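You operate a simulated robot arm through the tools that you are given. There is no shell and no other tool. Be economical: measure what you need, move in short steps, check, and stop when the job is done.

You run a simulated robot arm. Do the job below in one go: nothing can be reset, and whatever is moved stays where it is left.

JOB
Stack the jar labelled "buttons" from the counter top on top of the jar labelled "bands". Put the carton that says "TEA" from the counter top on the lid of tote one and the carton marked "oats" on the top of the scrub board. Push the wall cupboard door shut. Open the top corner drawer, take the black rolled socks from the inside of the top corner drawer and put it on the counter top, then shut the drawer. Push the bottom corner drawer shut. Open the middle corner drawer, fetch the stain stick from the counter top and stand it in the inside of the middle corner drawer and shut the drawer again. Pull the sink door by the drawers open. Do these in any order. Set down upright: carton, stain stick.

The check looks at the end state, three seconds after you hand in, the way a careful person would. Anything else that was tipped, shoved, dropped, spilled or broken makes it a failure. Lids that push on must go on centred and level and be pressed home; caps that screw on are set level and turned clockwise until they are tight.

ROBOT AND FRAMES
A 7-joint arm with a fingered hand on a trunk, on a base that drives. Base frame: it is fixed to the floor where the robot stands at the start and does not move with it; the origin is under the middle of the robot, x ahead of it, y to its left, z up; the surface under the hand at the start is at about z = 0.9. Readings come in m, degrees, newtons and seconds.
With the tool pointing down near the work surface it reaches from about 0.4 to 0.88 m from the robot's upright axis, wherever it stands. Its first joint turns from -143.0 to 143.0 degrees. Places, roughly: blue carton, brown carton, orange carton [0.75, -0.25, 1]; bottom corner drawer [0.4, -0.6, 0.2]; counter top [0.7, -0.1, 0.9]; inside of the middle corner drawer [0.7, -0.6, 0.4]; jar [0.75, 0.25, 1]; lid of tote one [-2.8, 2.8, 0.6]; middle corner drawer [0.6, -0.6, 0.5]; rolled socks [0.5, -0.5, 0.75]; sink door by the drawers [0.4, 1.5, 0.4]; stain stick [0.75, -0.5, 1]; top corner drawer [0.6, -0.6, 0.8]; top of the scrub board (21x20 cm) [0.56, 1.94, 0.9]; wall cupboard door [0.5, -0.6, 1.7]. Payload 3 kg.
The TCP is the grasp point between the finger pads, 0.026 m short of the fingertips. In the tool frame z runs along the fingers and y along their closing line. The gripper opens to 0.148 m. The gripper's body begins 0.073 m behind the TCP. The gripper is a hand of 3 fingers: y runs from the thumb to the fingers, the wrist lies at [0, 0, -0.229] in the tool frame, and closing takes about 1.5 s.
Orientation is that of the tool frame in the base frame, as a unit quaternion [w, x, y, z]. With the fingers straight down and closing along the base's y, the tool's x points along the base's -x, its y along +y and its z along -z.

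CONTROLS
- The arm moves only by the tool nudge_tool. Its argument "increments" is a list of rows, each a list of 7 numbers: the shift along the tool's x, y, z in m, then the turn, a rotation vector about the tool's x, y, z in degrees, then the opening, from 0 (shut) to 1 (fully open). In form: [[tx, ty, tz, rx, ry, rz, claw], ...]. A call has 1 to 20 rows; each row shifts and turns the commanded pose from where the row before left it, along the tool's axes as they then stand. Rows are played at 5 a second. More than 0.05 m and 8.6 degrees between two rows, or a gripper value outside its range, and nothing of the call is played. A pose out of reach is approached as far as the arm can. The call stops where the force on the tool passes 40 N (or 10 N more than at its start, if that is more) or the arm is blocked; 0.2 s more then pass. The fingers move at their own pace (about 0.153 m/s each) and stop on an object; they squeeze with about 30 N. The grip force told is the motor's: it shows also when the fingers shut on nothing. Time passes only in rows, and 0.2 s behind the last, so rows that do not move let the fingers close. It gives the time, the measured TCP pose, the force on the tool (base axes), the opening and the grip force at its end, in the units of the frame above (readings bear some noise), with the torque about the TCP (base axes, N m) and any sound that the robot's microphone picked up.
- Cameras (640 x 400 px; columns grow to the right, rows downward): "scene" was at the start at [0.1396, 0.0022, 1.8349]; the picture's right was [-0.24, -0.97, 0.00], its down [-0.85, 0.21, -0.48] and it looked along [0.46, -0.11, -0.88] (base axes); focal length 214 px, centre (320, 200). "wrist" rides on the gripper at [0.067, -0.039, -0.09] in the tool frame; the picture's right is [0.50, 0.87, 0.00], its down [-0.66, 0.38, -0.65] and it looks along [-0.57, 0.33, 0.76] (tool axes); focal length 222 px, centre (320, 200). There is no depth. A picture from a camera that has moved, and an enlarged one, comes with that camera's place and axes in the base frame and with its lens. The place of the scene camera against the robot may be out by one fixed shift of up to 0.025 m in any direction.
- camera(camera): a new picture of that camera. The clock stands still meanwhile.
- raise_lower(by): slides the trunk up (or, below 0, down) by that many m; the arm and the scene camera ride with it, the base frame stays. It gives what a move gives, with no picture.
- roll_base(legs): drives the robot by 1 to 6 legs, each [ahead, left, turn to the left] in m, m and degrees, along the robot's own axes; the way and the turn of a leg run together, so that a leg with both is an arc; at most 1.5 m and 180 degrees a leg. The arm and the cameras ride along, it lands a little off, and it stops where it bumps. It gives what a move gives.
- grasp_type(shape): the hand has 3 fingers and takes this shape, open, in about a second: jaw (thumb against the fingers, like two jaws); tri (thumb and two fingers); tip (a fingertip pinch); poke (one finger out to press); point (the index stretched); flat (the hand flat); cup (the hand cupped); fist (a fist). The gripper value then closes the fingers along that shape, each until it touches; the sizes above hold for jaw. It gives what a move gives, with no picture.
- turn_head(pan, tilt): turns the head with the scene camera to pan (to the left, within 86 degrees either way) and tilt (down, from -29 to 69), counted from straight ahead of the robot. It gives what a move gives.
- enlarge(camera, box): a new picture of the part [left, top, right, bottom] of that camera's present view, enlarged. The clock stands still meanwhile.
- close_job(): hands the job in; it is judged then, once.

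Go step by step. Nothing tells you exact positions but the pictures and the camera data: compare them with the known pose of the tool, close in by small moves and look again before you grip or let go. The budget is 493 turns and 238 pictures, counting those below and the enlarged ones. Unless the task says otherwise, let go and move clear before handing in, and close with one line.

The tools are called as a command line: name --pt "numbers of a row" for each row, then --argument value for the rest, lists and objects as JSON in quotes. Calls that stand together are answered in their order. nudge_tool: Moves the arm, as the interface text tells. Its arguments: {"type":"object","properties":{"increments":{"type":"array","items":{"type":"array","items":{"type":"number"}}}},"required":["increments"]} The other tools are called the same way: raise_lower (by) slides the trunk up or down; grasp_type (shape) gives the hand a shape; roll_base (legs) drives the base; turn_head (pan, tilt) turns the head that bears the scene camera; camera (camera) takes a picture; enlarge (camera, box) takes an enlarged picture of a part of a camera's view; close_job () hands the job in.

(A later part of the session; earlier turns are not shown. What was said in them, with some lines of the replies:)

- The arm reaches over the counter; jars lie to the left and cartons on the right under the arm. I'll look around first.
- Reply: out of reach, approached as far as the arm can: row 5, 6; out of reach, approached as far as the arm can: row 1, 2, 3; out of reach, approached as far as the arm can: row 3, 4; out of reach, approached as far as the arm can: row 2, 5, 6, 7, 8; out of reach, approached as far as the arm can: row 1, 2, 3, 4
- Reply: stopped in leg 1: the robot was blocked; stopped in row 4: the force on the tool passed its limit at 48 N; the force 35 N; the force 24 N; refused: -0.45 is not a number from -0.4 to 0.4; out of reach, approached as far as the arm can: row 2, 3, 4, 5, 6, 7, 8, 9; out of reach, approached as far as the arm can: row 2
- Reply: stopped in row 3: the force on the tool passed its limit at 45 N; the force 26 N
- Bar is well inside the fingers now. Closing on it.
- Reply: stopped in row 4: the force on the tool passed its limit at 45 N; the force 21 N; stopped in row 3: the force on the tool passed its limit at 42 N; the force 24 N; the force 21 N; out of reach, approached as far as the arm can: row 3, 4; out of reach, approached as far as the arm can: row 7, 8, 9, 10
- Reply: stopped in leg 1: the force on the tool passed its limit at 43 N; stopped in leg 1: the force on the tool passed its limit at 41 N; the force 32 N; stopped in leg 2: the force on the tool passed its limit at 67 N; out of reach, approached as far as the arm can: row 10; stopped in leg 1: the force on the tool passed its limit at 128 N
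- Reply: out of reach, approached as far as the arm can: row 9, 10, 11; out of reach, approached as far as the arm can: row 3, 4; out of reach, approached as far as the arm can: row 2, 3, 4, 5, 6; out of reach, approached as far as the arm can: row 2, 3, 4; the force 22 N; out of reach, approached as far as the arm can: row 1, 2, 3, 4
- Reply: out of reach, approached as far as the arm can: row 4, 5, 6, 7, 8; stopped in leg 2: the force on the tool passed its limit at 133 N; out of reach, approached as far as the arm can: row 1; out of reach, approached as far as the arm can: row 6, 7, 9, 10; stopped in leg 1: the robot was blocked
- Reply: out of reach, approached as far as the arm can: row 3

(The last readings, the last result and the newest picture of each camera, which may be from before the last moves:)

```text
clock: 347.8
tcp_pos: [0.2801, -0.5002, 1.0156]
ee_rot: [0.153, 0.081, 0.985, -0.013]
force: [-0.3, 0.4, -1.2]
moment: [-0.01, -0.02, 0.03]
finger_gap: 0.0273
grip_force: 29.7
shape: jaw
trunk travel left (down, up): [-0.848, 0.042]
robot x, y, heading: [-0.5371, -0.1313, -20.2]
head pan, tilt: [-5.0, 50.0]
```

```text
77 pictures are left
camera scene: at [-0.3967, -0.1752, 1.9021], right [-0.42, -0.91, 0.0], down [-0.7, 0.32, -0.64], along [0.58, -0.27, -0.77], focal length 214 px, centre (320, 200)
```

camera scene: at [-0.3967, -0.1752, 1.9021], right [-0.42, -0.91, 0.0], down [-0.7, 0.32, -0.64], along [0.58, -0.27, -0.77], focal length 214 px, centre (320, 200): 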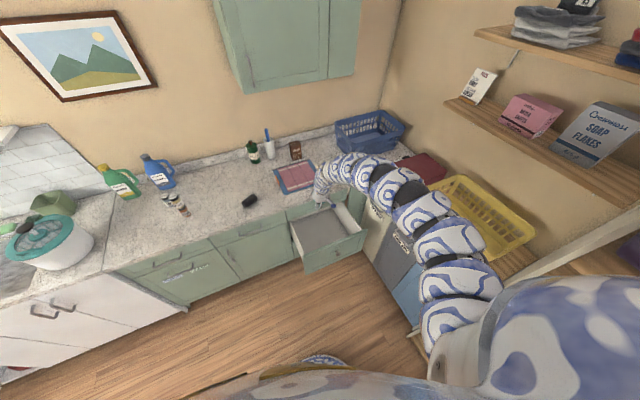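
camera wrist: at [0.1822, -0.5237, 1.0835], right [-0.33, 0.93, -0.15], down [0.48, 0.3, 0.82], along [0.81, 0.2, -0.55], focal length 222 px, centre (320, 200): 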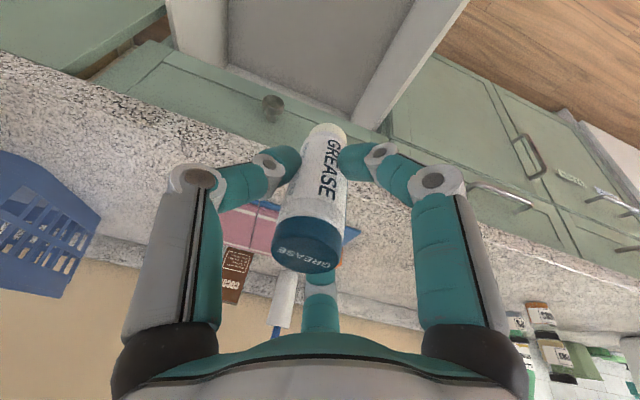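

roll_base --legs '[[0.014, -0.056, 0]]'

raise_lower --by -0.36

camera --camera "wrist"

camera --camera "scene"

```text
clock: 348.8
tcp_pos: [0.2741, -0.5587, 1.0161]
ee_rot: [0.153, 0.081, 0.985, -0.012]
force: [0.5, -1.0, -0.9]
moment: [0.05, 0.02, 0.02]
finger_gap: 0.0273
grip_force: 30.1
shape: jaw
trunk travel left (down, up): [-0.848, 0.042]
robot x, y, heading: [-0.5432, -0.1925, -19.4]
head pan, tilt: [-5.0, 50.0]
```

```text
clock: 352.3
tcp_pos: [0.2739, -0.5566, 0.6574]
ee_rot: [0.152, 0.081, 0.985, -0.013]
force: [0.8, 0.0, -1.6]
moment: [-0.01, 0.01, 0.01]
finger_gap: 0.0271
grip_force: 30.0
shape: jaw
trunk travel left (down, up): [-0.488, 0.402]
robot x, y, heading: [-0.5456, -0.1869, -19.7]
head pan, tilt: [-5.0, 50.0]
```

```text
76 pictures are left
camera wrist: at [0.1772, -0.5813, 0.7231], right [-0.33, 0.93, -0.15], down [0.48, 0.3, 0.82], along [0.81, 0.2, -0.55], focal length 222 px, centre (320, 200)
```

wrist: 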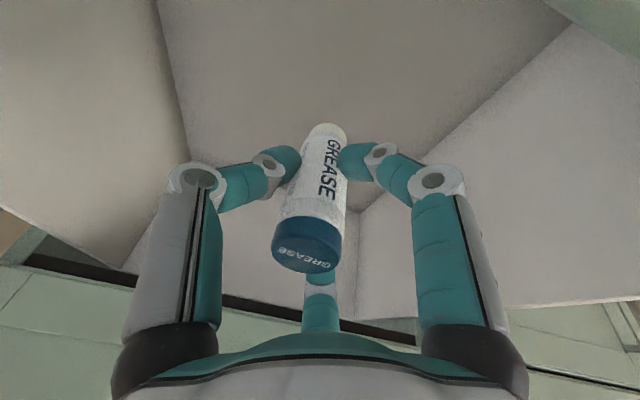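

```text
75 pictures are left
camera scene: at [-0.4025, -0.2328, 1.5422], right [-0.42, -0.91, 0.0], down [-0.7, 0.32, -0.64], along [0.58, -0.27, -0.77], focal length 214 px, centre (320, 200)
```

scene: 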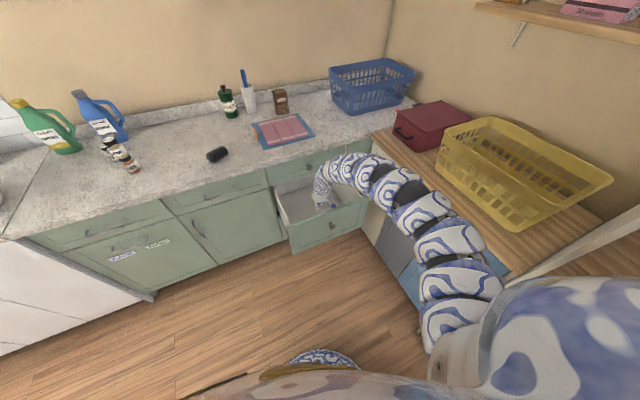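

enlarge --camera "scene" --box '[260, 140, 400, 260]'

raise_lower --by -0.08

camera --camera "wrist"

```text
3.33 times, centred on (330, 200) of scene
camera zoom: at [-0.4025, -0.2328, 1.5422], right [-0.42, -0.91, 0.0], down [-0.7, 0.32, -0.64], along [0.58, -0.27, -0.77], focal length 715 px, centre (287, 200)
```

zoom: 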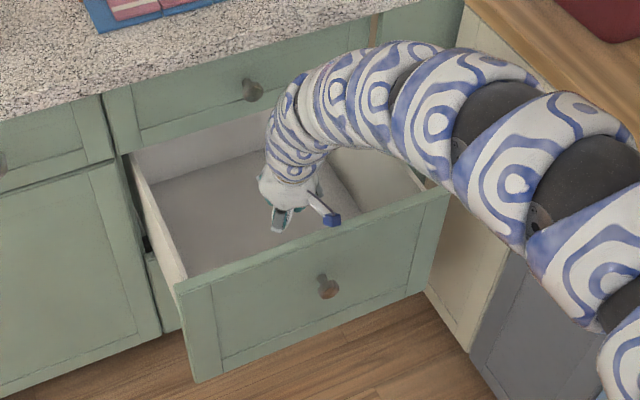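

```text
clock: 352.8
tcp_pos: [0.2783, -0.5572, 0.6373]
ee_rot: [0.156, 0.079, 0.984, -0.013]
force: [0.5, 3.6, 12.7]
moment: [-0.54, 1.57, -0.38]
finger_gap: 0.0275
grip_force: 30.4
shape: jaw
trunk travel left (down, up): [-0.464, 0.426]
robot x, y, heading: [-0.5428, -0.1928, -19.7]
head pan, tilt: [-5.0, 50.0]
stopped: the force on the tool passed its limit at 86 N (the readings are from after the stop); the commanded pose is now the measured one
```

```text
73 pictures are left
camera wrist: at [0.1811, -0.5809, 0.7031], right [-0.33, 0.93, -0.16], down [0.47, 0.31, 0.82], along [0.82, 0.2, -0.54], focal length 222 px, centre (320, 200)
```

wrist: 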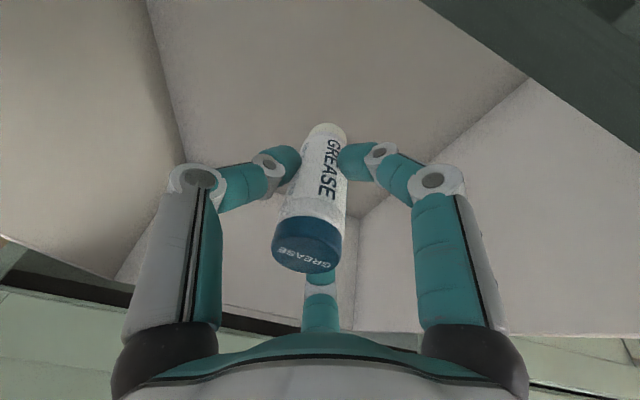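

raise_lower --by 0.05

roll_base --legs '[[0.064, 0.0234, 0]]'

camera --camera "wrist"

enlarge --camera "scene" --box '[240, 140, 400, 260]'

```text
clock: 353.8
tcp_pos: [0.2778, -0.5578, 0.6859]
ee_rot: [0.156, 0.08, 0.984, -0.013]
force: [-0.1, -0.2, -1.2]
moment: [0.02, 0.01, -0.01]
finger_gap: 0.0274
grip_force: 29.7
shape: jaw
trunk travel left (down, up): [-0.514, 0.376]
robot x, y, heading: [-0.5438, -0.1916, -19.7]
head pan, tilt: [-5.0, 50.0]
```

```text
clock: 354.8
tcp_pos: [0.3459, -0.557, 0.6858]
ee_rot: [0.155, 0.08, 0.985, -0.014]
force: [1.0, 0.7, -1.6]
moment: [0.02, 0.04, -0.01]
finger_gap: 0.0273
grip_force: 30.3
shape: jaw
trunk travel left (down, up): [-0.514, 0.376]
robot x, y, heading: [-0.4767, -0.1903, -19.7]
head pan, tilt: [-5.0, 50.0]
```

```text
72 pictures are left
camera wrist: at [0.2493, -0.5814, 0.7515], right [-0.33, 0.93, -0.16], down [0.48, 0.31, 0.82], along [0.81, 0.2, -0.55], focal length 222 px, centre (320, 200)
```

wrist: 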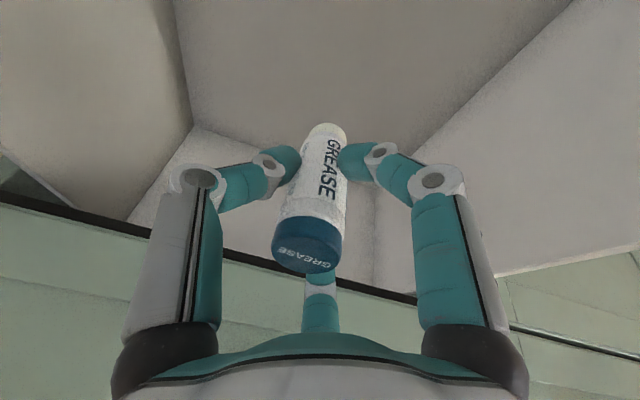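

```text
3.33 times, centred on (320, 200) of scene
camera zoom: at [-0.3328, -0.2328, 1.568], right [-0.42, -0.91, 0.0], down [-0.7, 0.32, -0.64], along [0.58, -0.27, -0.77], focal length 715 px, centre (320, 200)
```

zoom: 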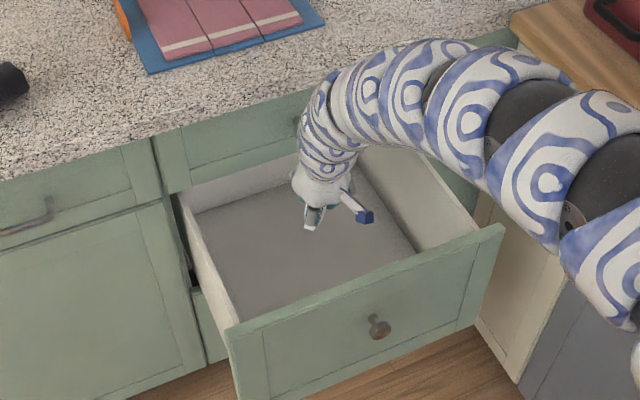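

raise_lower --by -0.05

nudge_tool --pt "0.003 0 0.0095 0 0 0 0" --pt "0.003 0 0.0095 0 0 0 0" --pt "0.003 0 0.0095 0 0 0 0" --pt "0 0 0 0 0 0 0"

camera --camera "wrist"

```text
clock: 355.7
tcp_pos: [0.3461, -0.5568, 0.6361]
ee_rot: [0.156, 0.08, 0.984, -0.014]
force: [0.2, -0.3, -0.9]
moment: [-0.02, 0.01, -0.02]
finger_gap: 0.0275
grip_force: 30.1
shape: jaw
trunk travel left (down, up): [-0.464, 0.426]
robot x, y, heading: [-0.4758, -0.1937, -19.6]
head pan, tilt: [-5.0, 50.0]
```

```text
clock: 356.7
tcp_pos: [0.3464, -0.5576, 0.6054]
ee_rot: [0.157, 0.08, 0.984, -0.014]
force: [0.1, 0.3, -1.4]
moment: [-0.02, 0.04, 0.01]
finger_gap: 0.0274
grip_force: 29.9
shape: jaw
trunk travel left (down, up): [-0.464, 0.426]
robot x, y, heading: [-0.4749, -0.191, -19.7]
head pan, tilt: [-5.0, 50.0]
```

```text
70 pictures are left
camera wrist: at [0.2491, -0.5812, 0.6716], right [-0.33, 0.93, -0.16], down [0.48, 0.31, 0.82], along [0.81, 0.2, -0.55], focal length 222 px, centre (320, 200)
```

wrist: 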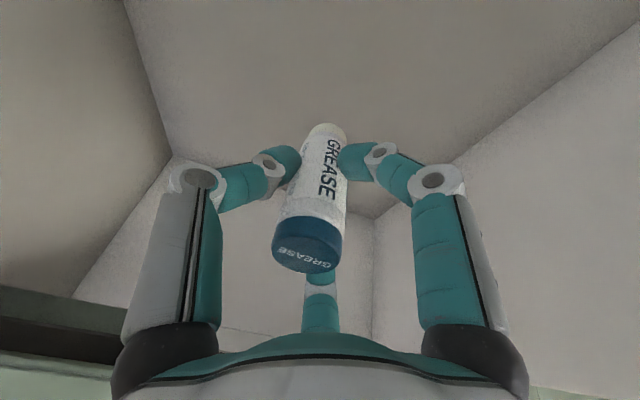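

nudge_tool --pt "0.003 0 0.0095 0 0 0 0" --pt "0.003 0 0.0095 0 0 0 0" --pt "0.003 0 0.0095 0 0 0 0" --pt "0.003 0 0.0095 0 0 0 0" --pt "0 0 0 0 0 0 0"

camera --camera "wrist"

```text
clock: 357.9
tcp_pos: [0.347, -0.5569, 0.5658]
ee_rot: [0.156, 0.08, 0.984, -0.013]
force: [-0.5, 0.4, -0.8]
moment: [0.0, 0.0, -0.01]
finger_gap: 0.0272
grip_force: 30.5
shape: jaw
trunk travel left (down, up): [-0.464, 0.426]
robot x, y, heading: [-0.4752, -0.1908, -19.9]
head pan, tilt: [-5.0, 50.0]
```

```text
69 pictures are left
camera wrist: at [0.2494, -0.5812, 0.6324], right [-0.33, 0.93, -0.16], down [0.48, 0.31, 0.82], along [0.81, 0.2, -0.55], focal length 222 px, centre (320, 200)
```

wrist: 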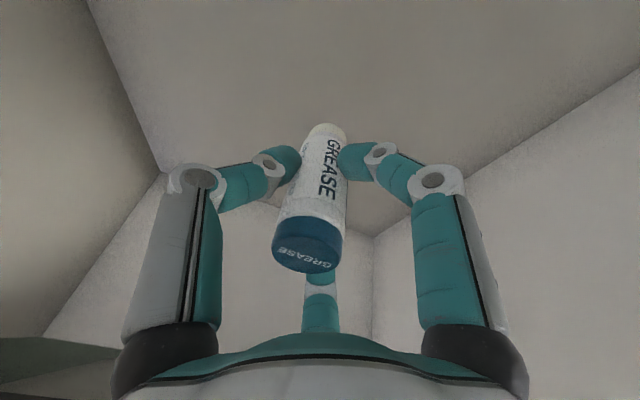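

nudge_tool --pt "0.002 0 0.006 0 0 0 0" --pt "0.001 0 0.004 0 0 0 0" --pt "0.001 0 0.003 0 0 0 0" --pt "0 0 0 0 0 0 0"

```text
clock: 358.9
tcp_pos: [0.3465, -0.5579, 0.5526]
ee_rot: [0.157, 0.08, 0.984, -0.014]
force: [-0.1, -0.1, 0.0]
moment: [0.0, -0.02, 0.0]
finger_gap: 0.027
grip_force: 30.2
shape: jaw
trunk travel left (down, up): [-0.464, 0.426]
robot x, y, heading: [-0.4777, -0.1883, -20.0]
head pan, tilt: [-5.0, 50.0]
```

nudge_tool --pt "0.001 0 0.003 0 0 0 0" --pt "0.001 0 0.003 0 0 0 0" --pt "0.0 0 0.002 0 0 0 0" --pt "0 0 0 0 0 0 0"

```text
clock: 359.9
tcp_pos: [0.3485, -0.5571, 0.5455]
ee_rot: [0.156, 0.08, 0.984, -0.013]
force: [-0.5, 0.4, -0.7]
moment: [0.0, 0.04, 0.0]
finger_gap: 0.0271
grip_force: 29.7
shape: jaw
trunk travel left (down, up): [-0.464, 0.426]
robot x, y, heading: [-0.471, -0.1897, -19.7]
head pan, tilt: [-5.0, 50.0]
```

nudge_tool --pt "0.001 0 0.003 0 0 0 0" --pt "0.001 0 0.003 0 0 0 0" --pt "0.0 0 0.002 0 0 0 0" --pt "0 0 0 0 0 0 0"

camera --camera "wrist"

```text
clock: 360.9
tcp_pos: [0.3476, -0.558, 0.5367]
ee_rot: [0.155, 0.08, 0.985, -0.013]
force: [1.2, 0.5, -1.3]
moment: [0.01, 0.01, 0.03]
finger_gap: 0.027
grip_force: 29.5
shape: jaw
trunk travel left (down, up): [-0.464, 0.426]
robot x, y, heading: [-0.4761, -0.1946, -19.6]
head pan, tilt: [-5.0, 50.0]
```

```text
68 pictures are left
camera wrist: at [0.2504, -0.5816, 0.602], right [-0.33, 0.93, -0.16], down [0.48, 0.31, 0.82], along [0.81, 0.2, -0.55], focal length 222 px, centre (320, 200)
```

wrist: 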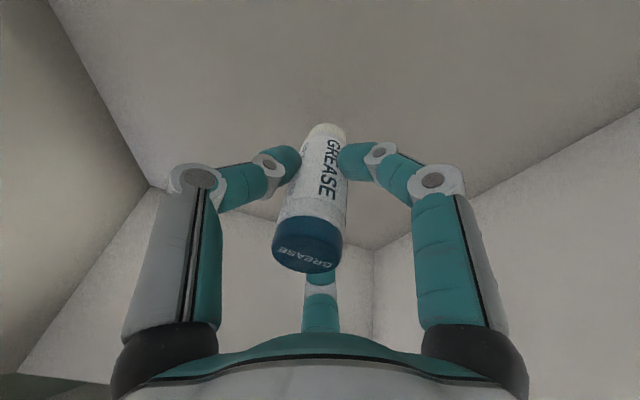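

nudge_tool --pt "0.001 0 0.004 0 0 0 0" --pt "0.001 0 0.004 0 0 0 0" --pt "0.001 0 0.003 0 0 0 0" --pt "0 0 0 0 0 0 0"

```text
clock: 361.9
tcp_pos: [0.3491, -0.559, 0.5253]
ee_rot: [0.156, 0.08, 0.984, -0.013]
force: [0.8, 0.0, -1.4]
moment: [-0.01, 0.01, 0.0]
finger_gap: 0.0273
grip_force: 29.9
shape: jaw
trunk travel left (down, up): [-0.464, 0.426]
robot x, y, heading: [-0.4766, -0.189, -19.9]
head pan, tilt: [-5.0, 50.0]
```

nudge_tool --pt "0.001 0 0.003 0 0 0 0" --pt "0.001 0 0.003 0 0 0 0" --pt "0.0 0 0.002 0 0 0 0" --pt "0 0 0 0 0 0 0"

camera --camera "wrist"

```text
clock: 362.9
tcp_pos: [0.3494, -0.5576, 0.5167]
ee_rot: [0.156, 0.08, 0.984, -0.013]
force: [1.0, -0.3, -0.7]
moment: [0.01, 0.04, 0.0]
finger_gap: 0.027
grip_force: 30.5
shape: jaw
trunk travel left (down, up): [-0.464, 0.426]
robot x, y, heading: [-0.4779, -0.1933, -19.9]
head pan, tilt: [-5.0, 50.0]
```

```text
67 pictures are left
camera wrist: at [0.2514, -0.5819, 0.5824], right [-0.33, 0.93, -0.16], down [0.48, 0.31, 0.82], along [0.81, 0.2, -0.55], focal length 222 px, centre (320, 200)
```

wrist: 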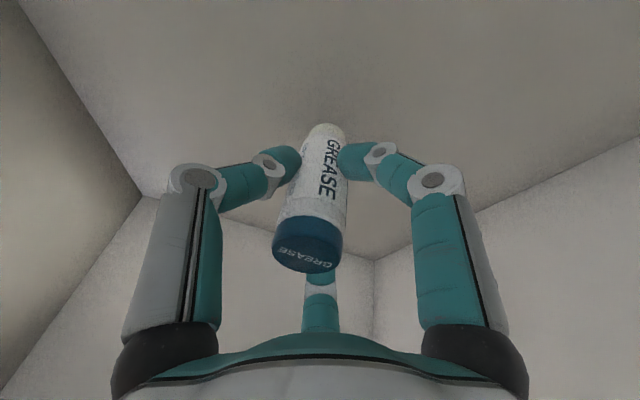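

nudge_tool --pt "0.001 0 0.003 0 0 0 0" --pt "0.001 0 0.003 0 0 0 0" --pt "0.001 0 0.003 0 0 0 0" --pt "0.001 0 0.003 0 0 0 0" --pt "0 0 0 0 0 0 0"

```text
clock: 364.1
tcp_pos: [0.349, -0.5585, 0.5039]
ee_rot: [0.156, 0.08, 0.984, -0.013]
force: [-0.2, -0.2, -0.4]
moment: [0.0, 0.0, -0.01]
finger_gap: 0.0271
grip_force: 30.0
shape: jaw
trunk travel left (down, up): [-0.464, 0.426]
robot x, y, heading: [-0.4768, -0.1927, -20.0]
head pan, tilt: [-5.0, 50.0]
```

nudge_tool --pt "0.001 0 0.003 0 0 0 0" --pt "0.001 0 0.003 0 0 0 0" --pt "0.001 0 0.003 0 0 0 0" --pt "0 0 0 0 0 0 0"

camera --camera "wrist"

```text
clock: 365.1
tcp_pos: [0.35, -0.5584, 0.4982]
ee_rot: [0.158, 0.08, 0.984, -0.014]
force: [0.8, 0.2, 20.6]
moment: [0.02, -0.11, 0.05]
finger_gap: 0.0277
grip_force: 29.8
shape: jaw
trunk travel left (down, up): [-0.464, 0.426]
robot x, y, heading: [-0.4757, -0.191, -19.8]
head pan, tilt: [-5.0, 50.0]
```

```text
66 pictures are left
camera wrist: at [0.252, -0.582, 0.5629], right [-0.33, 0.93, -0.16], down [0.47, 0.31, 0.82], along [0.82, 0.2, -0.54], focal length 222 px, centre (320, 200)
```

wrist: 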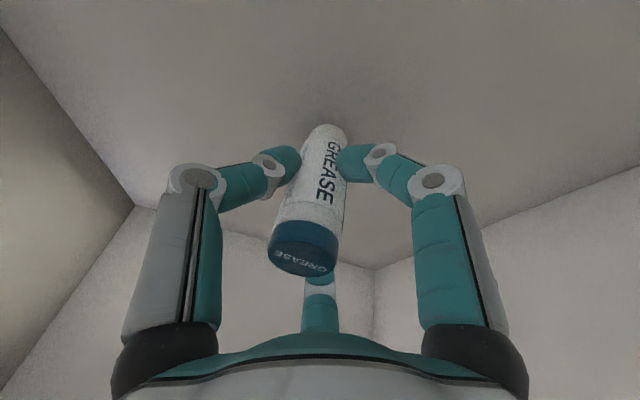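

nudge_tool --pt "-0.001 0 -0.003 0 0 0 0" --pt "0 0 0 0 0 0 0"

```text
clock: 365.7
tcp_pos: [0.3492, -0.5585, 0.4984]
ee_rot: [0.156, 0.08, 0.984, -0.014]
force: [2.0, 0.1, 7.9]
moment: [-0.01, -0.11, 0.02]
finger_gap: 0.028
grip_force: 30.2
shape: jaw
trunk travel left (down, up): [-0.464, 0.426]
robot x, y, heading: [-0.4769, -0.1928, -19.9]
head pan, tilt: [-5.0, 50.0]
```

nudge_tool --pt "-0.0003 0 -0.001 0 0 0 0" --pt "0 0 0 0 0 0 0.2" --pt "0 0 0 0 0 0 0.23" --pt "0 0 0 0 0 0 0.27" --pt "0 0 0 0 0 0 0.32" --pt "0 0 0 0 0 0 0.4" --pt "0 0 0 0 0 0 0.5" --pt "0 0 0 0 0 0 0.5"

camera --camera "wrist"

```text
clock: 367.5
tcp_pos: [0.35, -0.5579, 0.4994]
ee_rot: [0.156, 0.08, 0.984, -0.014]
force: [-0.3, 0.6, -0.6]
moment: [-0.06, 0.0, 0.0]
finger_gap: 0.0733
grip_force: 0.1
shape: jaw
trunk travel left (down, up): [-0.464, 0.426]
robot x, y, heading: [-0.4792, -0.1908, -19.8]
head pan, tilt: [-5.0, 50.0]
```

```text
65 pictures are left
camera wrist: at [0.2517, -0.5818, 0.565], right [-0.33, 0.93, -0.16], down [0.48, 0.31, 0.82], along [0.81, 0.2, -0.55], focal length 222 px, centre (320, 200)
```

wrist: 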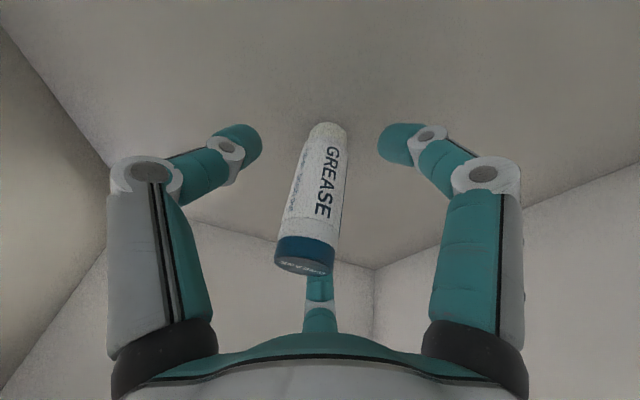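

enlarge --camera "scene" --box '[270, 150, 370, 230]'

enlarge --camera "wrist" --box '[250, 90, 400, 300]'

```text
5.00 times, centred on (320, 190) of scene
camera zoom: at [-0.3338, -0.2326, 1.5181], right [-0.42, -0.91, 0.0], down [-0.7, 0.32, -0.64], along [0.58, -0.27, -0.77], focal length 1072 px, centre (320, 250)
```

zoom: 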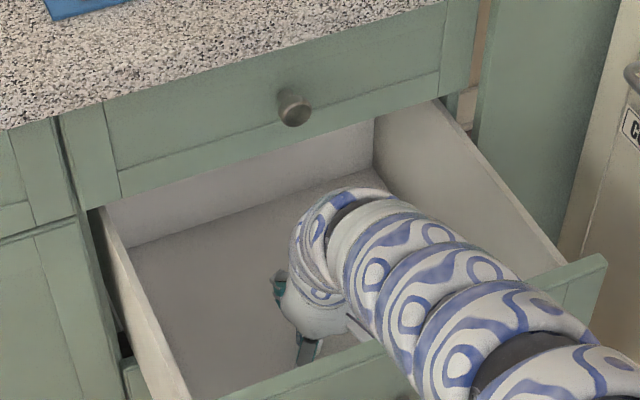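

```text
1.90 times, centred on (325, 195) of wrist
camera zoom: at [0.2517, -0.5818, 0.565], right [-0.33, 0.93, -0.16], down [0.48, 0.31, 0.82], along [0.81, 0.2, -0.55], focal length 423 px, centre (310, 210)
```

zoom: 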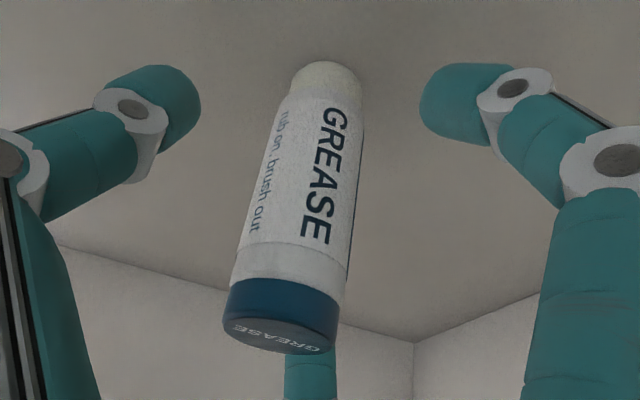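

nudge_tool --pt "0 0 0 0 0 0 0.5" --pt "0 0 0 0 0 0 0.5" --pt "0 0 0 0 0 0 0.5"

enlarge --camera "wrist" --box '[250, 90, 400, 300]'

```text
clock: 368.3
tcp_pos: [0.3496, -0.5586, 0.4996]
ee_rot: [0.156, 0.079, 0.985, -0.013]
force: [0.3, -0.5, 0.1]
moment: [0.0, 0.0, -0.02]
finger_gap: 0.0733
grip_force: 0.1
shape: jaw
trunk travel left (down, up): [-0.464, 0.426]
robot x, y, heading: [-0.4759, -0.192, -19.8]
head pan, tilt: [-5.0, 50.0]
```

```text
1.90 times, centred on (325, 195) of wrist
camera zoom: at [0.2517, -0.5817, 0.565], right [-0.33, 0.93, -0.16], down [0.48, 0.31, 0.82], along [0.81, 0.2, -0.55], focal length 423 px, centre (310, 210)
```

zoom: 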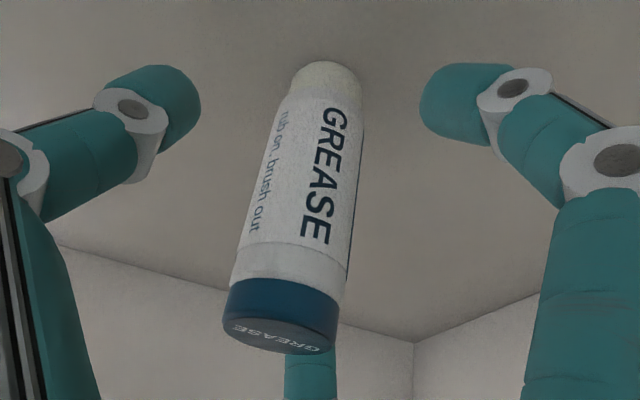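

nudge_tool --pt "0 0 0 0 0 0 0.65" --pt "0 0 0 0 0 0 0.8" --pt "-0.003 0 -0.0095 0 0 0 0.8" --pt "-0.006 0 -0.019 0 0 0 0.8" --pt "-0.006 0 -0.019 0 0 0 0.8" --pt "-0.006 0 -0.019 0 0 0 0.8" --pt "-0.006 0 -0.019 0 0 0 0.8" --pt "0 0 0 0 0 0 0.8"

camera --camera "wrist"

```text
clock: 370.1
tcp_pos: [0.3494, -0.5578, 0.5893]
ee_rot: [0.156, 0.081, 0.984, -0.014]
force: [-0.2, -0.8, -0.5]
moment: [0.0, 0.04, -0.02]
finger_gap: 0.1182
grip_force: 0.1
shape: jaw
trunk travel left (down, up): [-0.464, 0.426]
robot x, y, heading: [-0.4753, -0.193, -19.7]
head pan, tilt: [-5.0, 50.0]
```

```text
61 pictures are left
camera wrist: at [0.2516, -0.5816, 0.6549], right [-0.33, 0.93, -0.16], down [0.48, 0.31, 0.82], along [0.81, 0.2, -0.55], focal length 222 px, centre (320, 200)
```

wrist: 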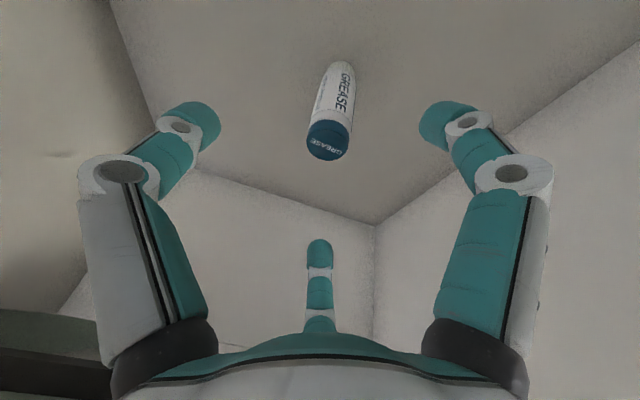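

raise_lower --by 0.06

nudge_tool --pt "0 0 0 0 0 0 0.4" --pt "0 0 0 0 0 0 0.2" --pt "0 0 0 0 0 0 0.2"

roll_base --legs '[[-0.05, -0.018, 0]]'

raise_lower --by 0.25

roll_base --legs '[[-0.35, -0.125, 0]]'

camera --camera "scene"

```text
clock: 371.1
tcp_pos: [0.3498, -0.5582, 0.649]
ee_rot: [0.155, 0.08, 0.985, -0.013]
force: [-0.2, 0.2, -0.3]
moment: [-0.02, -0.03, 0.0]
finger_gap: 0.1182
grip_force: 0.2
shape: jaw
trunk travel left (down, up): [-0.524, 0.366]
robot x, y, heading: [-0.4793, -0.1893, -19.6]
head pan, tilt: [-5.0, 50.0]
```

```text
clock: 371.9
tcp_pos: [0.3497, -0.5574, 0.6494]
ee_rot: [0.155, 0.081, 0.984, -0.014]
force: [0.2, 0.6, -0.2]
moment: [0.0, 0.03, -0.03]
finger_gap: 0.0301
grip_force: 0.1
shape: jaw
trunk travel left (down, up): [-0.524, 0.366]
robot x, y, heading: [-0.4719, -0.1908, -19.8]
head pan, tilt: [-5.0, 50.0]
```

```text
clock: 372.8
tcp_pos: [0.2955, -0.5591, 0.6489]
ee_rot: [0.156, 0.08, 0.984, -0.013]
force: [-0.4, 0.0, 0.5]
moment: [-0.03, 0.0, 0.0]
finger_gap: 0.03
grip_force: 0.0
shape: jaw
trunk travel left (down, up): [-0.524, 0.366]
robot x, y, heading: [-0.5298, -0.1886, -19.8]
head pan, tilt: [-5.0, 50.0]
```

```text
clock: 375.4
tcp_pos: [0.296, -0.5586, 0.9001]
ee_rot: [0.156, 0.08, 0.984, -0.013]
force: [0.2, 1.1, 0.2]
moment: [0.04, -0.01, 0.02]
finger_gap: 0.0298
grip_force: 0.1
shape: jaw
trunk travel left (down, up): [-0.774, 0.116]
robot x, y, heading: [-0.5269, -0.1896, -20.0]
head pan, tilt: [-5.0, 50.0]
```

```text
clock: 377.8
tcp_pos: [-0.0756, -0.5587, 0.8997]
ee_rot: [0.156, 0.081, 0.984, -0.013]
force: [-0.5, 0.0, 0.4]
moment: [0.02, -0.01, 0.0]
finger_gap: 0.03
grip_force: 0.0
shape: jaw
trunk travel left (down, up): [-0.774, 0.116]
robot x, y, heading: [-0.9004, -0.1891, -19.8]
head pan, tilt: [-5.0, 50.0]
```

```text
60 pictures are left
camera scene: at [-0.7597, -0.2309, 1.8282], right [-0.42, -0.91, 0.0], down [-0.69, 0.32, -0.64], along [0.58, -0.27, -0.77], focal length 214 px, centre (320, 200)
```

scene: 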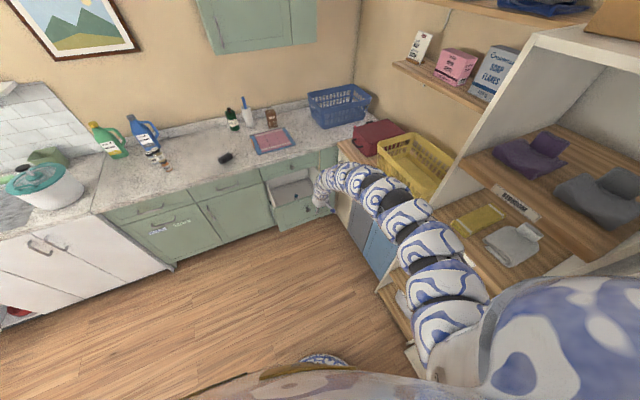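

nudge_tool --pt "0 0 0 0 -8 0 0" --pt "0 0 0 0 -8 0 0" --pt "0 0 0 0 -8 0 0" --pt "0 0 0 0 -8 0 0" --pt "0 0 0 0 -8 0 0" --pt "0 0 0 0 -8 0 0" --pt "0 0 0 0 -8 0 0" --pt "0 0 0 0 -8 0 0" --pt "0 0 0 0 0 0 0"

raise_lower --by -0.33

camera --camera "wrist"

enlarge --camera "scene" --box '[240, 140, 400, 260]'

```text
clock: 380.0
tcp_pos: [-0.1619, -0.8104, 0.8984]
ee_rot: [0.547, -0.07, 0.808, -0.208]
force: [-0.2, 0.9, 0.3]
moment: [-0.01, 0.0, -0.03]
finger_gap: 0.0
grip_force: 30.2
shape: jaw
out of reach, approached as far as the arm can: row 2, 6, 8
trunk travel left (down, up): [-0.774, 0.116]
robot x, y, heading: [-0.9017, -0.1895, -20.0]
head pan, tilt: [-5.0, 50.0]
stopped in row 9: the arm was blocked; the commanded pose is now the measured one
```

```text
clock: 383.2
tcp_pos: [-0.16, -0.809, 0.5681]
ee_rot: [0.547, -0.07, 0.808, -0.209]
force: [0.0, 0.2, -1.1]
moment: [-0.02, 0.04, -0.01]
finger_gap: 0.0
grip_force: 30.3
shape: jaw
trunk travel left (down, up): [-0.444, 0.446]
robot x, y, heading: [-0.8999, -0.1911, -20.0]
head pan, tilt: [-5.0, 50.0]
```

```text
59 pictures are left
camera wrist: at [-0.2742, -0.8443, 0.5562], right [-0.1, 0.61, -0.79], down [-0.3, 0.73, 0.61], along [0.95, 0.29, 0.11], focal length 222 px, centre (320, 200)
```

wrist: 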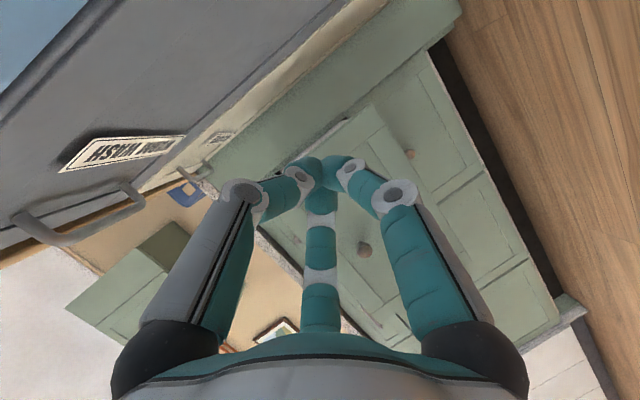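

```text
3.33 times, centred on (320, 200) of scene
camera zoom: at [-0.7587, -0.2307, 1.4981], right [-0.42, -0.91, 0.0], down [-0.69, 0.32, -0.64], along [0.58, -0.27, -0.77], focal length 715 px, centre (320, 200)
```

zoom: 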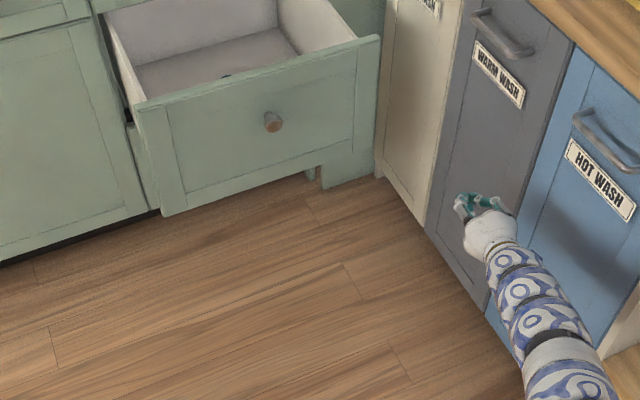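

roll_base --legs '[[0, 0, 15], [-0.009, 0.1, 0]]'

camera --camera "scene"

camera --camera "wrist"

```text
clock: 385.2
tcp_pos: [-0.0249, -0.4945, 0.5686]
ee_rot: [0.569, -0.175, 0.792, -0.135]
force: [0.2, 0.0, 0.8]
moment: [-0.04, 0.04, 0.0]
finger_gap: 0.0
grip_force: 30.2
shape: jaw
trunk travel left (down, up): [-0.444, 0.446]
robot x, y, heading: [-0.8992, -0.0845, -5.0]
head pan, tilt: [-5.0, 50.0]
```

```text
57 pictures are left
camera scene: at [-0.7486, -0.0894, 1.4981], right [-0.17, -0.99, 0.0], down [-0.75, 0.13, -0.64], along [0.63, -0.11, -0.77], focal length 214 px, centre (320, 200)
```

scene: 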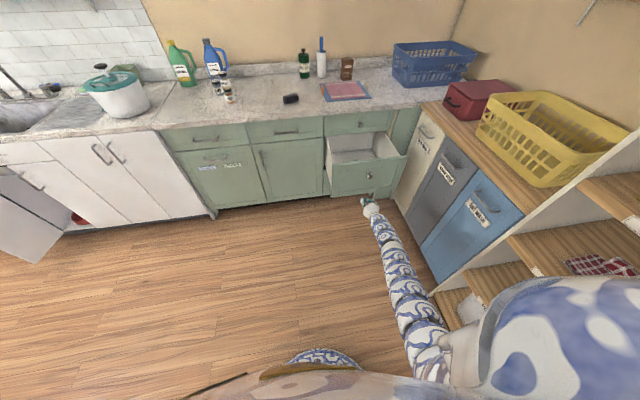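

```text
56 pictures are left
camera wrist: at [-0.1259, -0.5574, 0.5562], right [-0.25, 0.57, -0.78], down [-0.48, 0.63, 0.61], along [0.84, 0.53, 0.11], focal length 222 px, centre (320, 200)
```

wrist: 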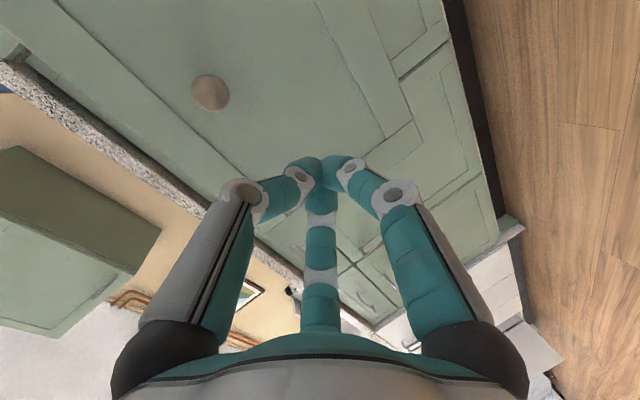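

roll_base --legs '[[0.13, 0.0115, 0]]'

roll_base --legs '[[0.02, 0.0018, 0]]'

roll_base --legs '[[0.1, 0.0087, 0]]'

enlarge --camera "scene" --box '[290, 90, 450, 220]'

```text
clock: 386.5
tcp_pos: [0.1059, -0.4935, 0.5682]
ee_rot: [0.569, -0.176, 0.792, -0.135]
force: [0.3, 0.1, 0.3]
moment: [-0.04, 0.02, 0.04]
finger_gap: 0.0
grip_force: 29.9
shape: jaw
trunk travel left (down, up): [-0.444, 0.446]
robot x, y, heading: [-0.7705, -0.0869, -4.9]
head pan, tilt: [-5.0, 50.0]
```

```text
clock: 387.3
tcp_pos: [0.1265, -0.4941, 0.5683]
ee_rot: [0.569, -0.176, 0.792, -0.135]
force: [0.2, 0.3, -0.7]
moment: [-0.03, 0.03, 0.01]
finger_gap: 0.0
grip_force: 30.9
shape: jaw
trunk travel left (down, up): [-0.444, 0.446]
robot x, y, heading: [-0.7474, -0.0866, -4.6]
head pan, tilt: [-5.0, 50.0]
```

```text
clock: 388.5
tcp_pos: [0.2273, -0.4927, 0.5685]
ee_rot: [0.57, -0.176, 0.791, -0.134]
force: [-1.1, 0.8, 0.2]
moment: [0.01, -0.02, 0.0]
finger_gap: 0.0002
grip_force: 30.0
shape: jaw
trunk travel left (down, up): [-0.444, 0.446]
robot x, y, heading: [-0.6491, -0.0839, -5.0]
head pan, tilt: [-5.0, 50.0]
```

```text
3.08 times, centred on (370, 155) of scene
camera zoom: at [-0.4955, -0.0885, 1.4981], right [-0.17, -0.99, 0.0], down [-0.75, 0.13, -0.64], along [0.63, -0.11, -0.77], focal length 660 px, centre (166, 338)
```

zoom: 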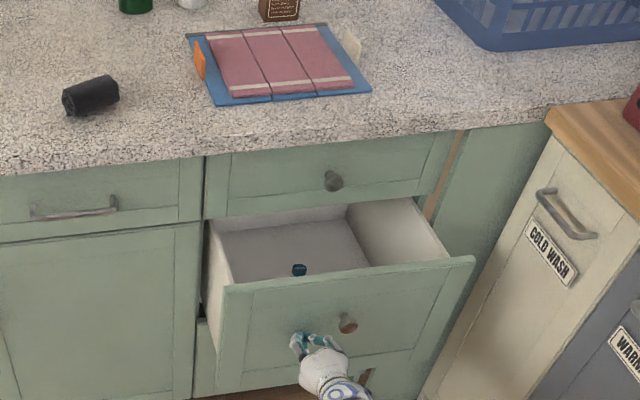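

roll_base --legs '[[0.08, 0.007, 0]]'

enlarge --camera "scene" --box '[290, 90, 450, 220]'

```text
clock: 389.5
tcp_pos: [0.3077, -0.492, 0.5687]
ee_rot: [0.569, -0.176, 0.792, -0.135]
force: [-0.4, -0.1, 0.7]
moment: [-0.01, 0.03, 0.01]
finger_gap: 0.0
grip_force: 29.4
shape: jaw
trunk travel left (down, up): [-0.444, 0.446]
robot x, y, heading: [-0.5697, -0.0845, -4.7]
head pan, tilt: [-5.0, 50.0]
```

```text
3.08 times, centred on (370, 155) of scene
camera zoom: at [-0.4156, -0.0881, 1.4981], right [-0.17, -0.99, 0.0], down [-0.76, 0.13, -0.64], along [0.63, -0.11, -0.77], focal length 660 px, centre (166, 338)
```

zoom: 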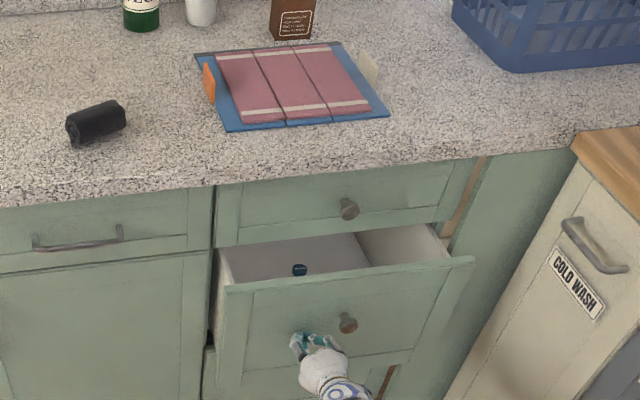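

roll_base --legs '[[0.06, 0.005, 0]]'

roll_base --legs '[[0.025, 0.002, 0]]'

enlarge --camera "scene" --box '[290, 90, 450, 220]'

```text
clock: 390.5
tcp_pos: [0.3696, -0.4921, 0.5686]
ee_rot: [0.57, -0.176, 0.791, -0.134]
force: [0.9, 0.0, 0.3]
moment: [-0.01, 0.01, 0.01]
finger_gap: 0.0
grip_force: 29.9
shape: jaw
trunk travel left (down, up): [-0.444, 0.446]
robot x, y, heading: [-0.5086, -0.0851, -4.8]
head pan, tilt: [-5.0, 50.0]
```

```text
clock: 391.3
tcp_pos: [0.3953, -0.4917, 0.5691]
ee_rot: [0.57, -0.177, 0.791, -0.133]
force: [0.9, 0.2, -0.3]
moment: [0.03, 0.0, 0.02]
finger_gap: 0.0001
grip_force: 29.5
shape: jaw
trunk travel left (down, up): [-0.444, 0.446]
robot x, y, heading: [-0.4808, -0.0878, -4.7]
head pan, tilt: [-5.0, 50.0]
```

```text
3.08 times, centred on (370, 155) of scene
camera zoom: at [-0.3293, -0.088, 1.4981], right [-0.17, -0.99, 0.0], down [-0.76, 0.13, -0.64], along [0.63, -0.11, -0.77], focal length 660 px, centre (166, 338)
```

zoom: 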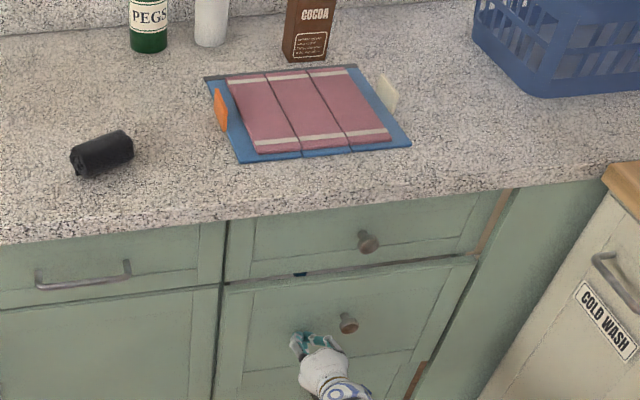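

nudge_tool --pt "-0.0015 -0.0006 0.0047 0 0 0 0" --pt "-0.0015 -0.0006 0.0047 0 0 0 0" --pt "-0.0015 -0.0006 0.0047 0 0 0 0" --pt "-0.0015 -0.0006 0.0047 0 0 0 0" --pt "-0.0015 -0.0006 0.0047 0 0 0 0" --pt "-0.0015 -0.0006 0.0047 0 0 0 0" --pt "-0.0015 -0.0006 0.0047 0 0 0 0" --pt "0 0 0 0 0 0 0"

enlarge --camera "scene" --box '[290, 90, 450, 220]'

```text
clock: 392.7
tcp_pos: [0.4209, -0.4937, 0.5671]
ee_rot: [0.568, -0.174, 0.793, -0.135]
force: [-20.6, 1.9, 5.0]
moment: [-0.01, -0.05, -0.14]
finger_gap: 0.0
grip_force: 30.4
shape: jaw
trunk travel left (down, up): [-0.444, 0.446]
robot x, y, heading: [-0.4821, -0.0862, -4.5]
head pan, tilt: [-5.0, 50.0]
stopped in row 6: the force on the tool passed its limit at 48 N (the readings are from after the stop); the commanded pose is now the measured one
```

```text
3.08 times, centred on (370, 155) of scene
camera zoom: at [-0.3313, -0.0878, 1.4984], right [-0.17, -0.99, 0.0], down [-0.75, 0.13, -0.64], along [0.63, -0.11, -0.77], focal length 660 px, centre (166, 338)
```

zoom: 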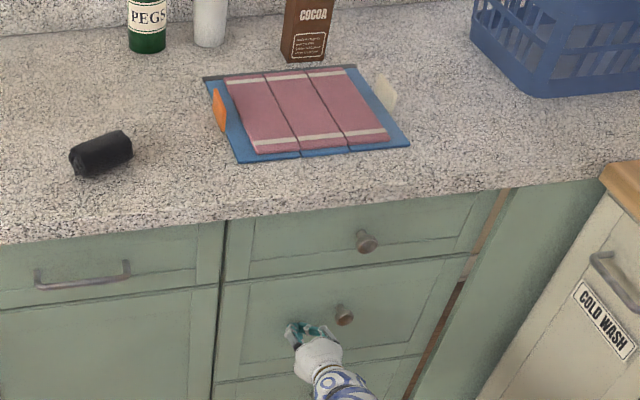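

roll_base --legs '[[-0.4, -0.035, 0]]'

turn_head --pan -20 --tilt 25

camera --camera "scene"

turn_head --pan 50 --tilt 25

camera --camera "scene"

```text
clock: 395.2
tcp_pos: [0.0218, -0.4951, 0.5664]
ee_rot: [0.569, -0.174, 0.793, -0.134]
force: [-0.6, -0.9, -0.9]
moment: [-0.03, 0.0, -0.06]
finger_gap: 0.0003
grip_force: 30.0
shape: jaw
trunk travel left (down, up): [-0.444, 0.446]
robot x, y, heading: [-0.881, -0.0892, -4.9]
head pan, tilt: [-5.0, 50.0]
```

```text
clock: 396.1
tcp_pos: [0.0212, -0.4949, 0.5668]
ee_rot: [0.568, -0.175, 0.793, -0.134]
force: [-0.1, 0.1, -0.2]
moment: [0.02, -0.02, 0.03]
finger_gap: 0.0
grip_force: 30.0
shape: jaw
trunk travel left (down, up): [-0.444, 0.446]
robot x, y, heading: [-0.8785, -0.0899, -4.9]
head pan, tilt: [-20.0, 25.0]
```

```text
51 pictures are left
camera scene: at [-0.7213, -0.1156, 1.5355], right [-0.42, -0.91, 0.0], down [-0.38, 0.18, -0.91], along [0.82, -0.38, -0.42], focal length 214 px, centre (320, 200)
```

scene: 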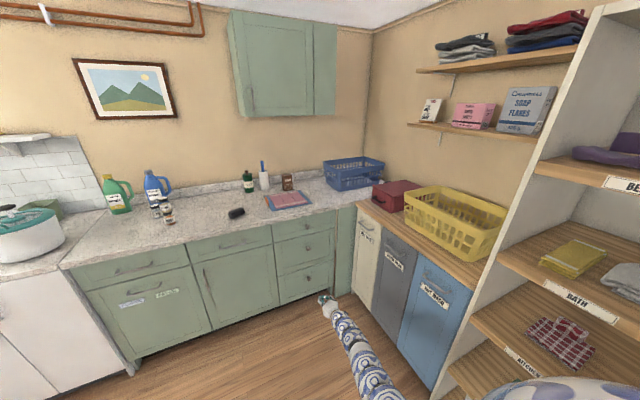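

```text
clock: 397.5
tcp_pos: [0.0215, -0.4959, 0.5663]
ee_rot: [0.568, -0.175, 0.793, -0.134]
force: [-0.3, 0.0, 0.3]
moment: [0.02, 0.01, 0.0]
finger_gap: 0.0
grip_force: 28.6
shape: jaw
trunk travel left (down, up): [-0.444, 0.446]
robot x, y, heading: [-0.8784, -0.0888, -4.9]
head pan, tilt: [50.0, 25.0]
```

```text
50 pictures are left
camera scene: at [-0.7398, -0.0116, 1.5356], right [0.71, -0.71, 0.0], down [-0.3, -0.3, -0.91], along [0.64, 0.64, -0.42], focal length 214 px, centre (320, 200)
```

scene: 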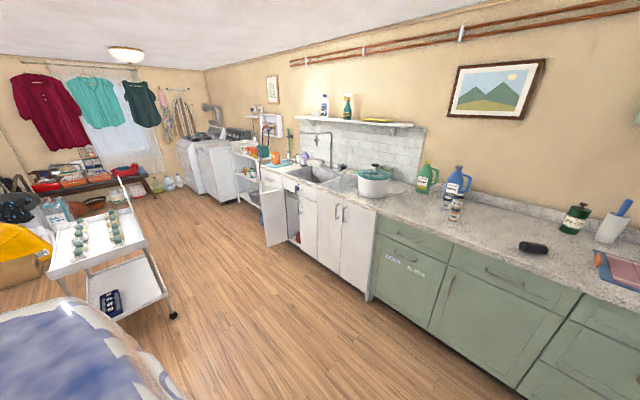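

enlarge --camera "scene" --box '[230, 130, 390, 260]'

enlarge --camera "scene" --box '[400, 150, 520, 240]'

turn_head --pan -25 --tilt 15

enlarge --camera "scene" --box '[200, 40, 380, 180]'

```text
3.08 times, centred on (310, 195) of scene
camera zoom: at [-0.7398, -0.0116, 1.5356], right [0.71, -0.71, 0.0], down [-0.3, -0.3, -0.91], along [0.64, 0.64, -0.42], focal length 660 px, centre (351, 215)
```

zoom: 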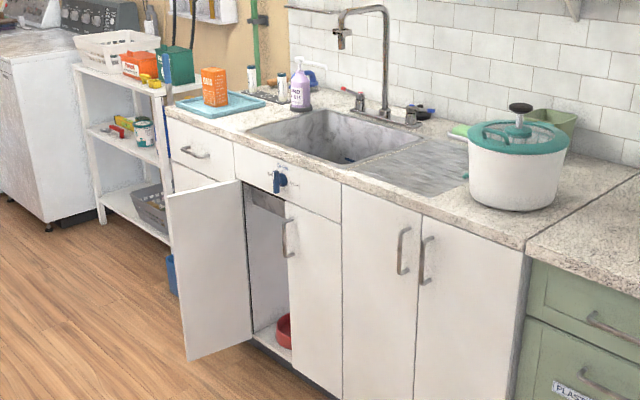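

```text
4.44 times, centred on (460, 195) of scene
camera zoom: at [-0.7398, -0.0116, 1.5356], right [0.71, -0.71, 0.0], down [-0.3, -0.3, -0.91], along [0.64, 0.64, -0.42], focal length 953 px, centre (-302, 222)
```

zoom: 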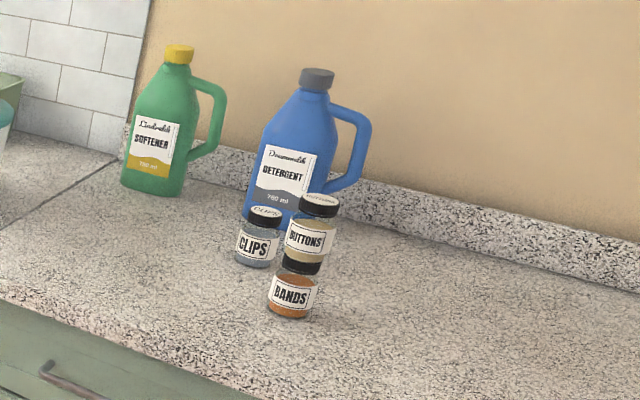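

```text
clock: 399.0
tcp_pos: [0.0209, -0.4945, 0.5663]
ee_rot: [0.569, -0.174, 0.793, -0.134]
force: [0.1, -0.3, -0.4]
moment: [-0.01, -0.03, 0.02]
finger_gap: 0.0
grip_force: 29.7
shape: jaw
trunk travel left (down, up): [-0.444, 0.446]
robot x, y, heading: [-0.8809, -0.0877, -4.9]
head pan, tilt: [-25.0, 15.0]
```

```text
2.86 times, centred on (290, 110) of scene
camera zoom: at [-0.7238, -0.1233, 1.5518], right [-0.5, -0.87, 0.0], down [-0.22, 0.13, -0.97], along [0.84, -0.48, -0.26], focal length 613 px, centre (406, 457)
```

zoom: 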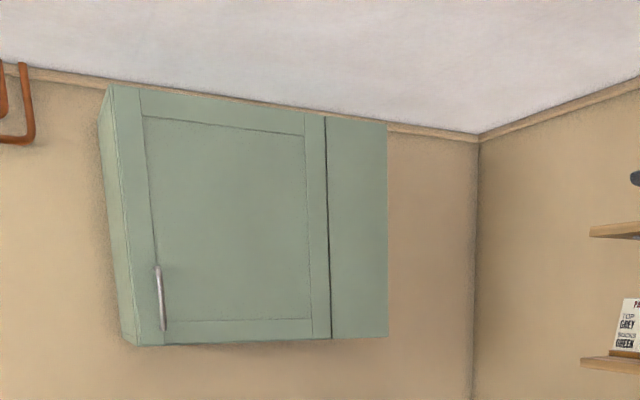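

Everything checks out in the last pictures: jars stacked, cartons standing, all drawers and the cupboard shut, sink door open, and the hand clear of everything. I'm handing in.

close_job

```text
The job is handed in.
```

All parts of the job are done and handed in. I didn't reopen the middle drawer to check the stain stick, but it was still upright in the last view before the drawer closed.
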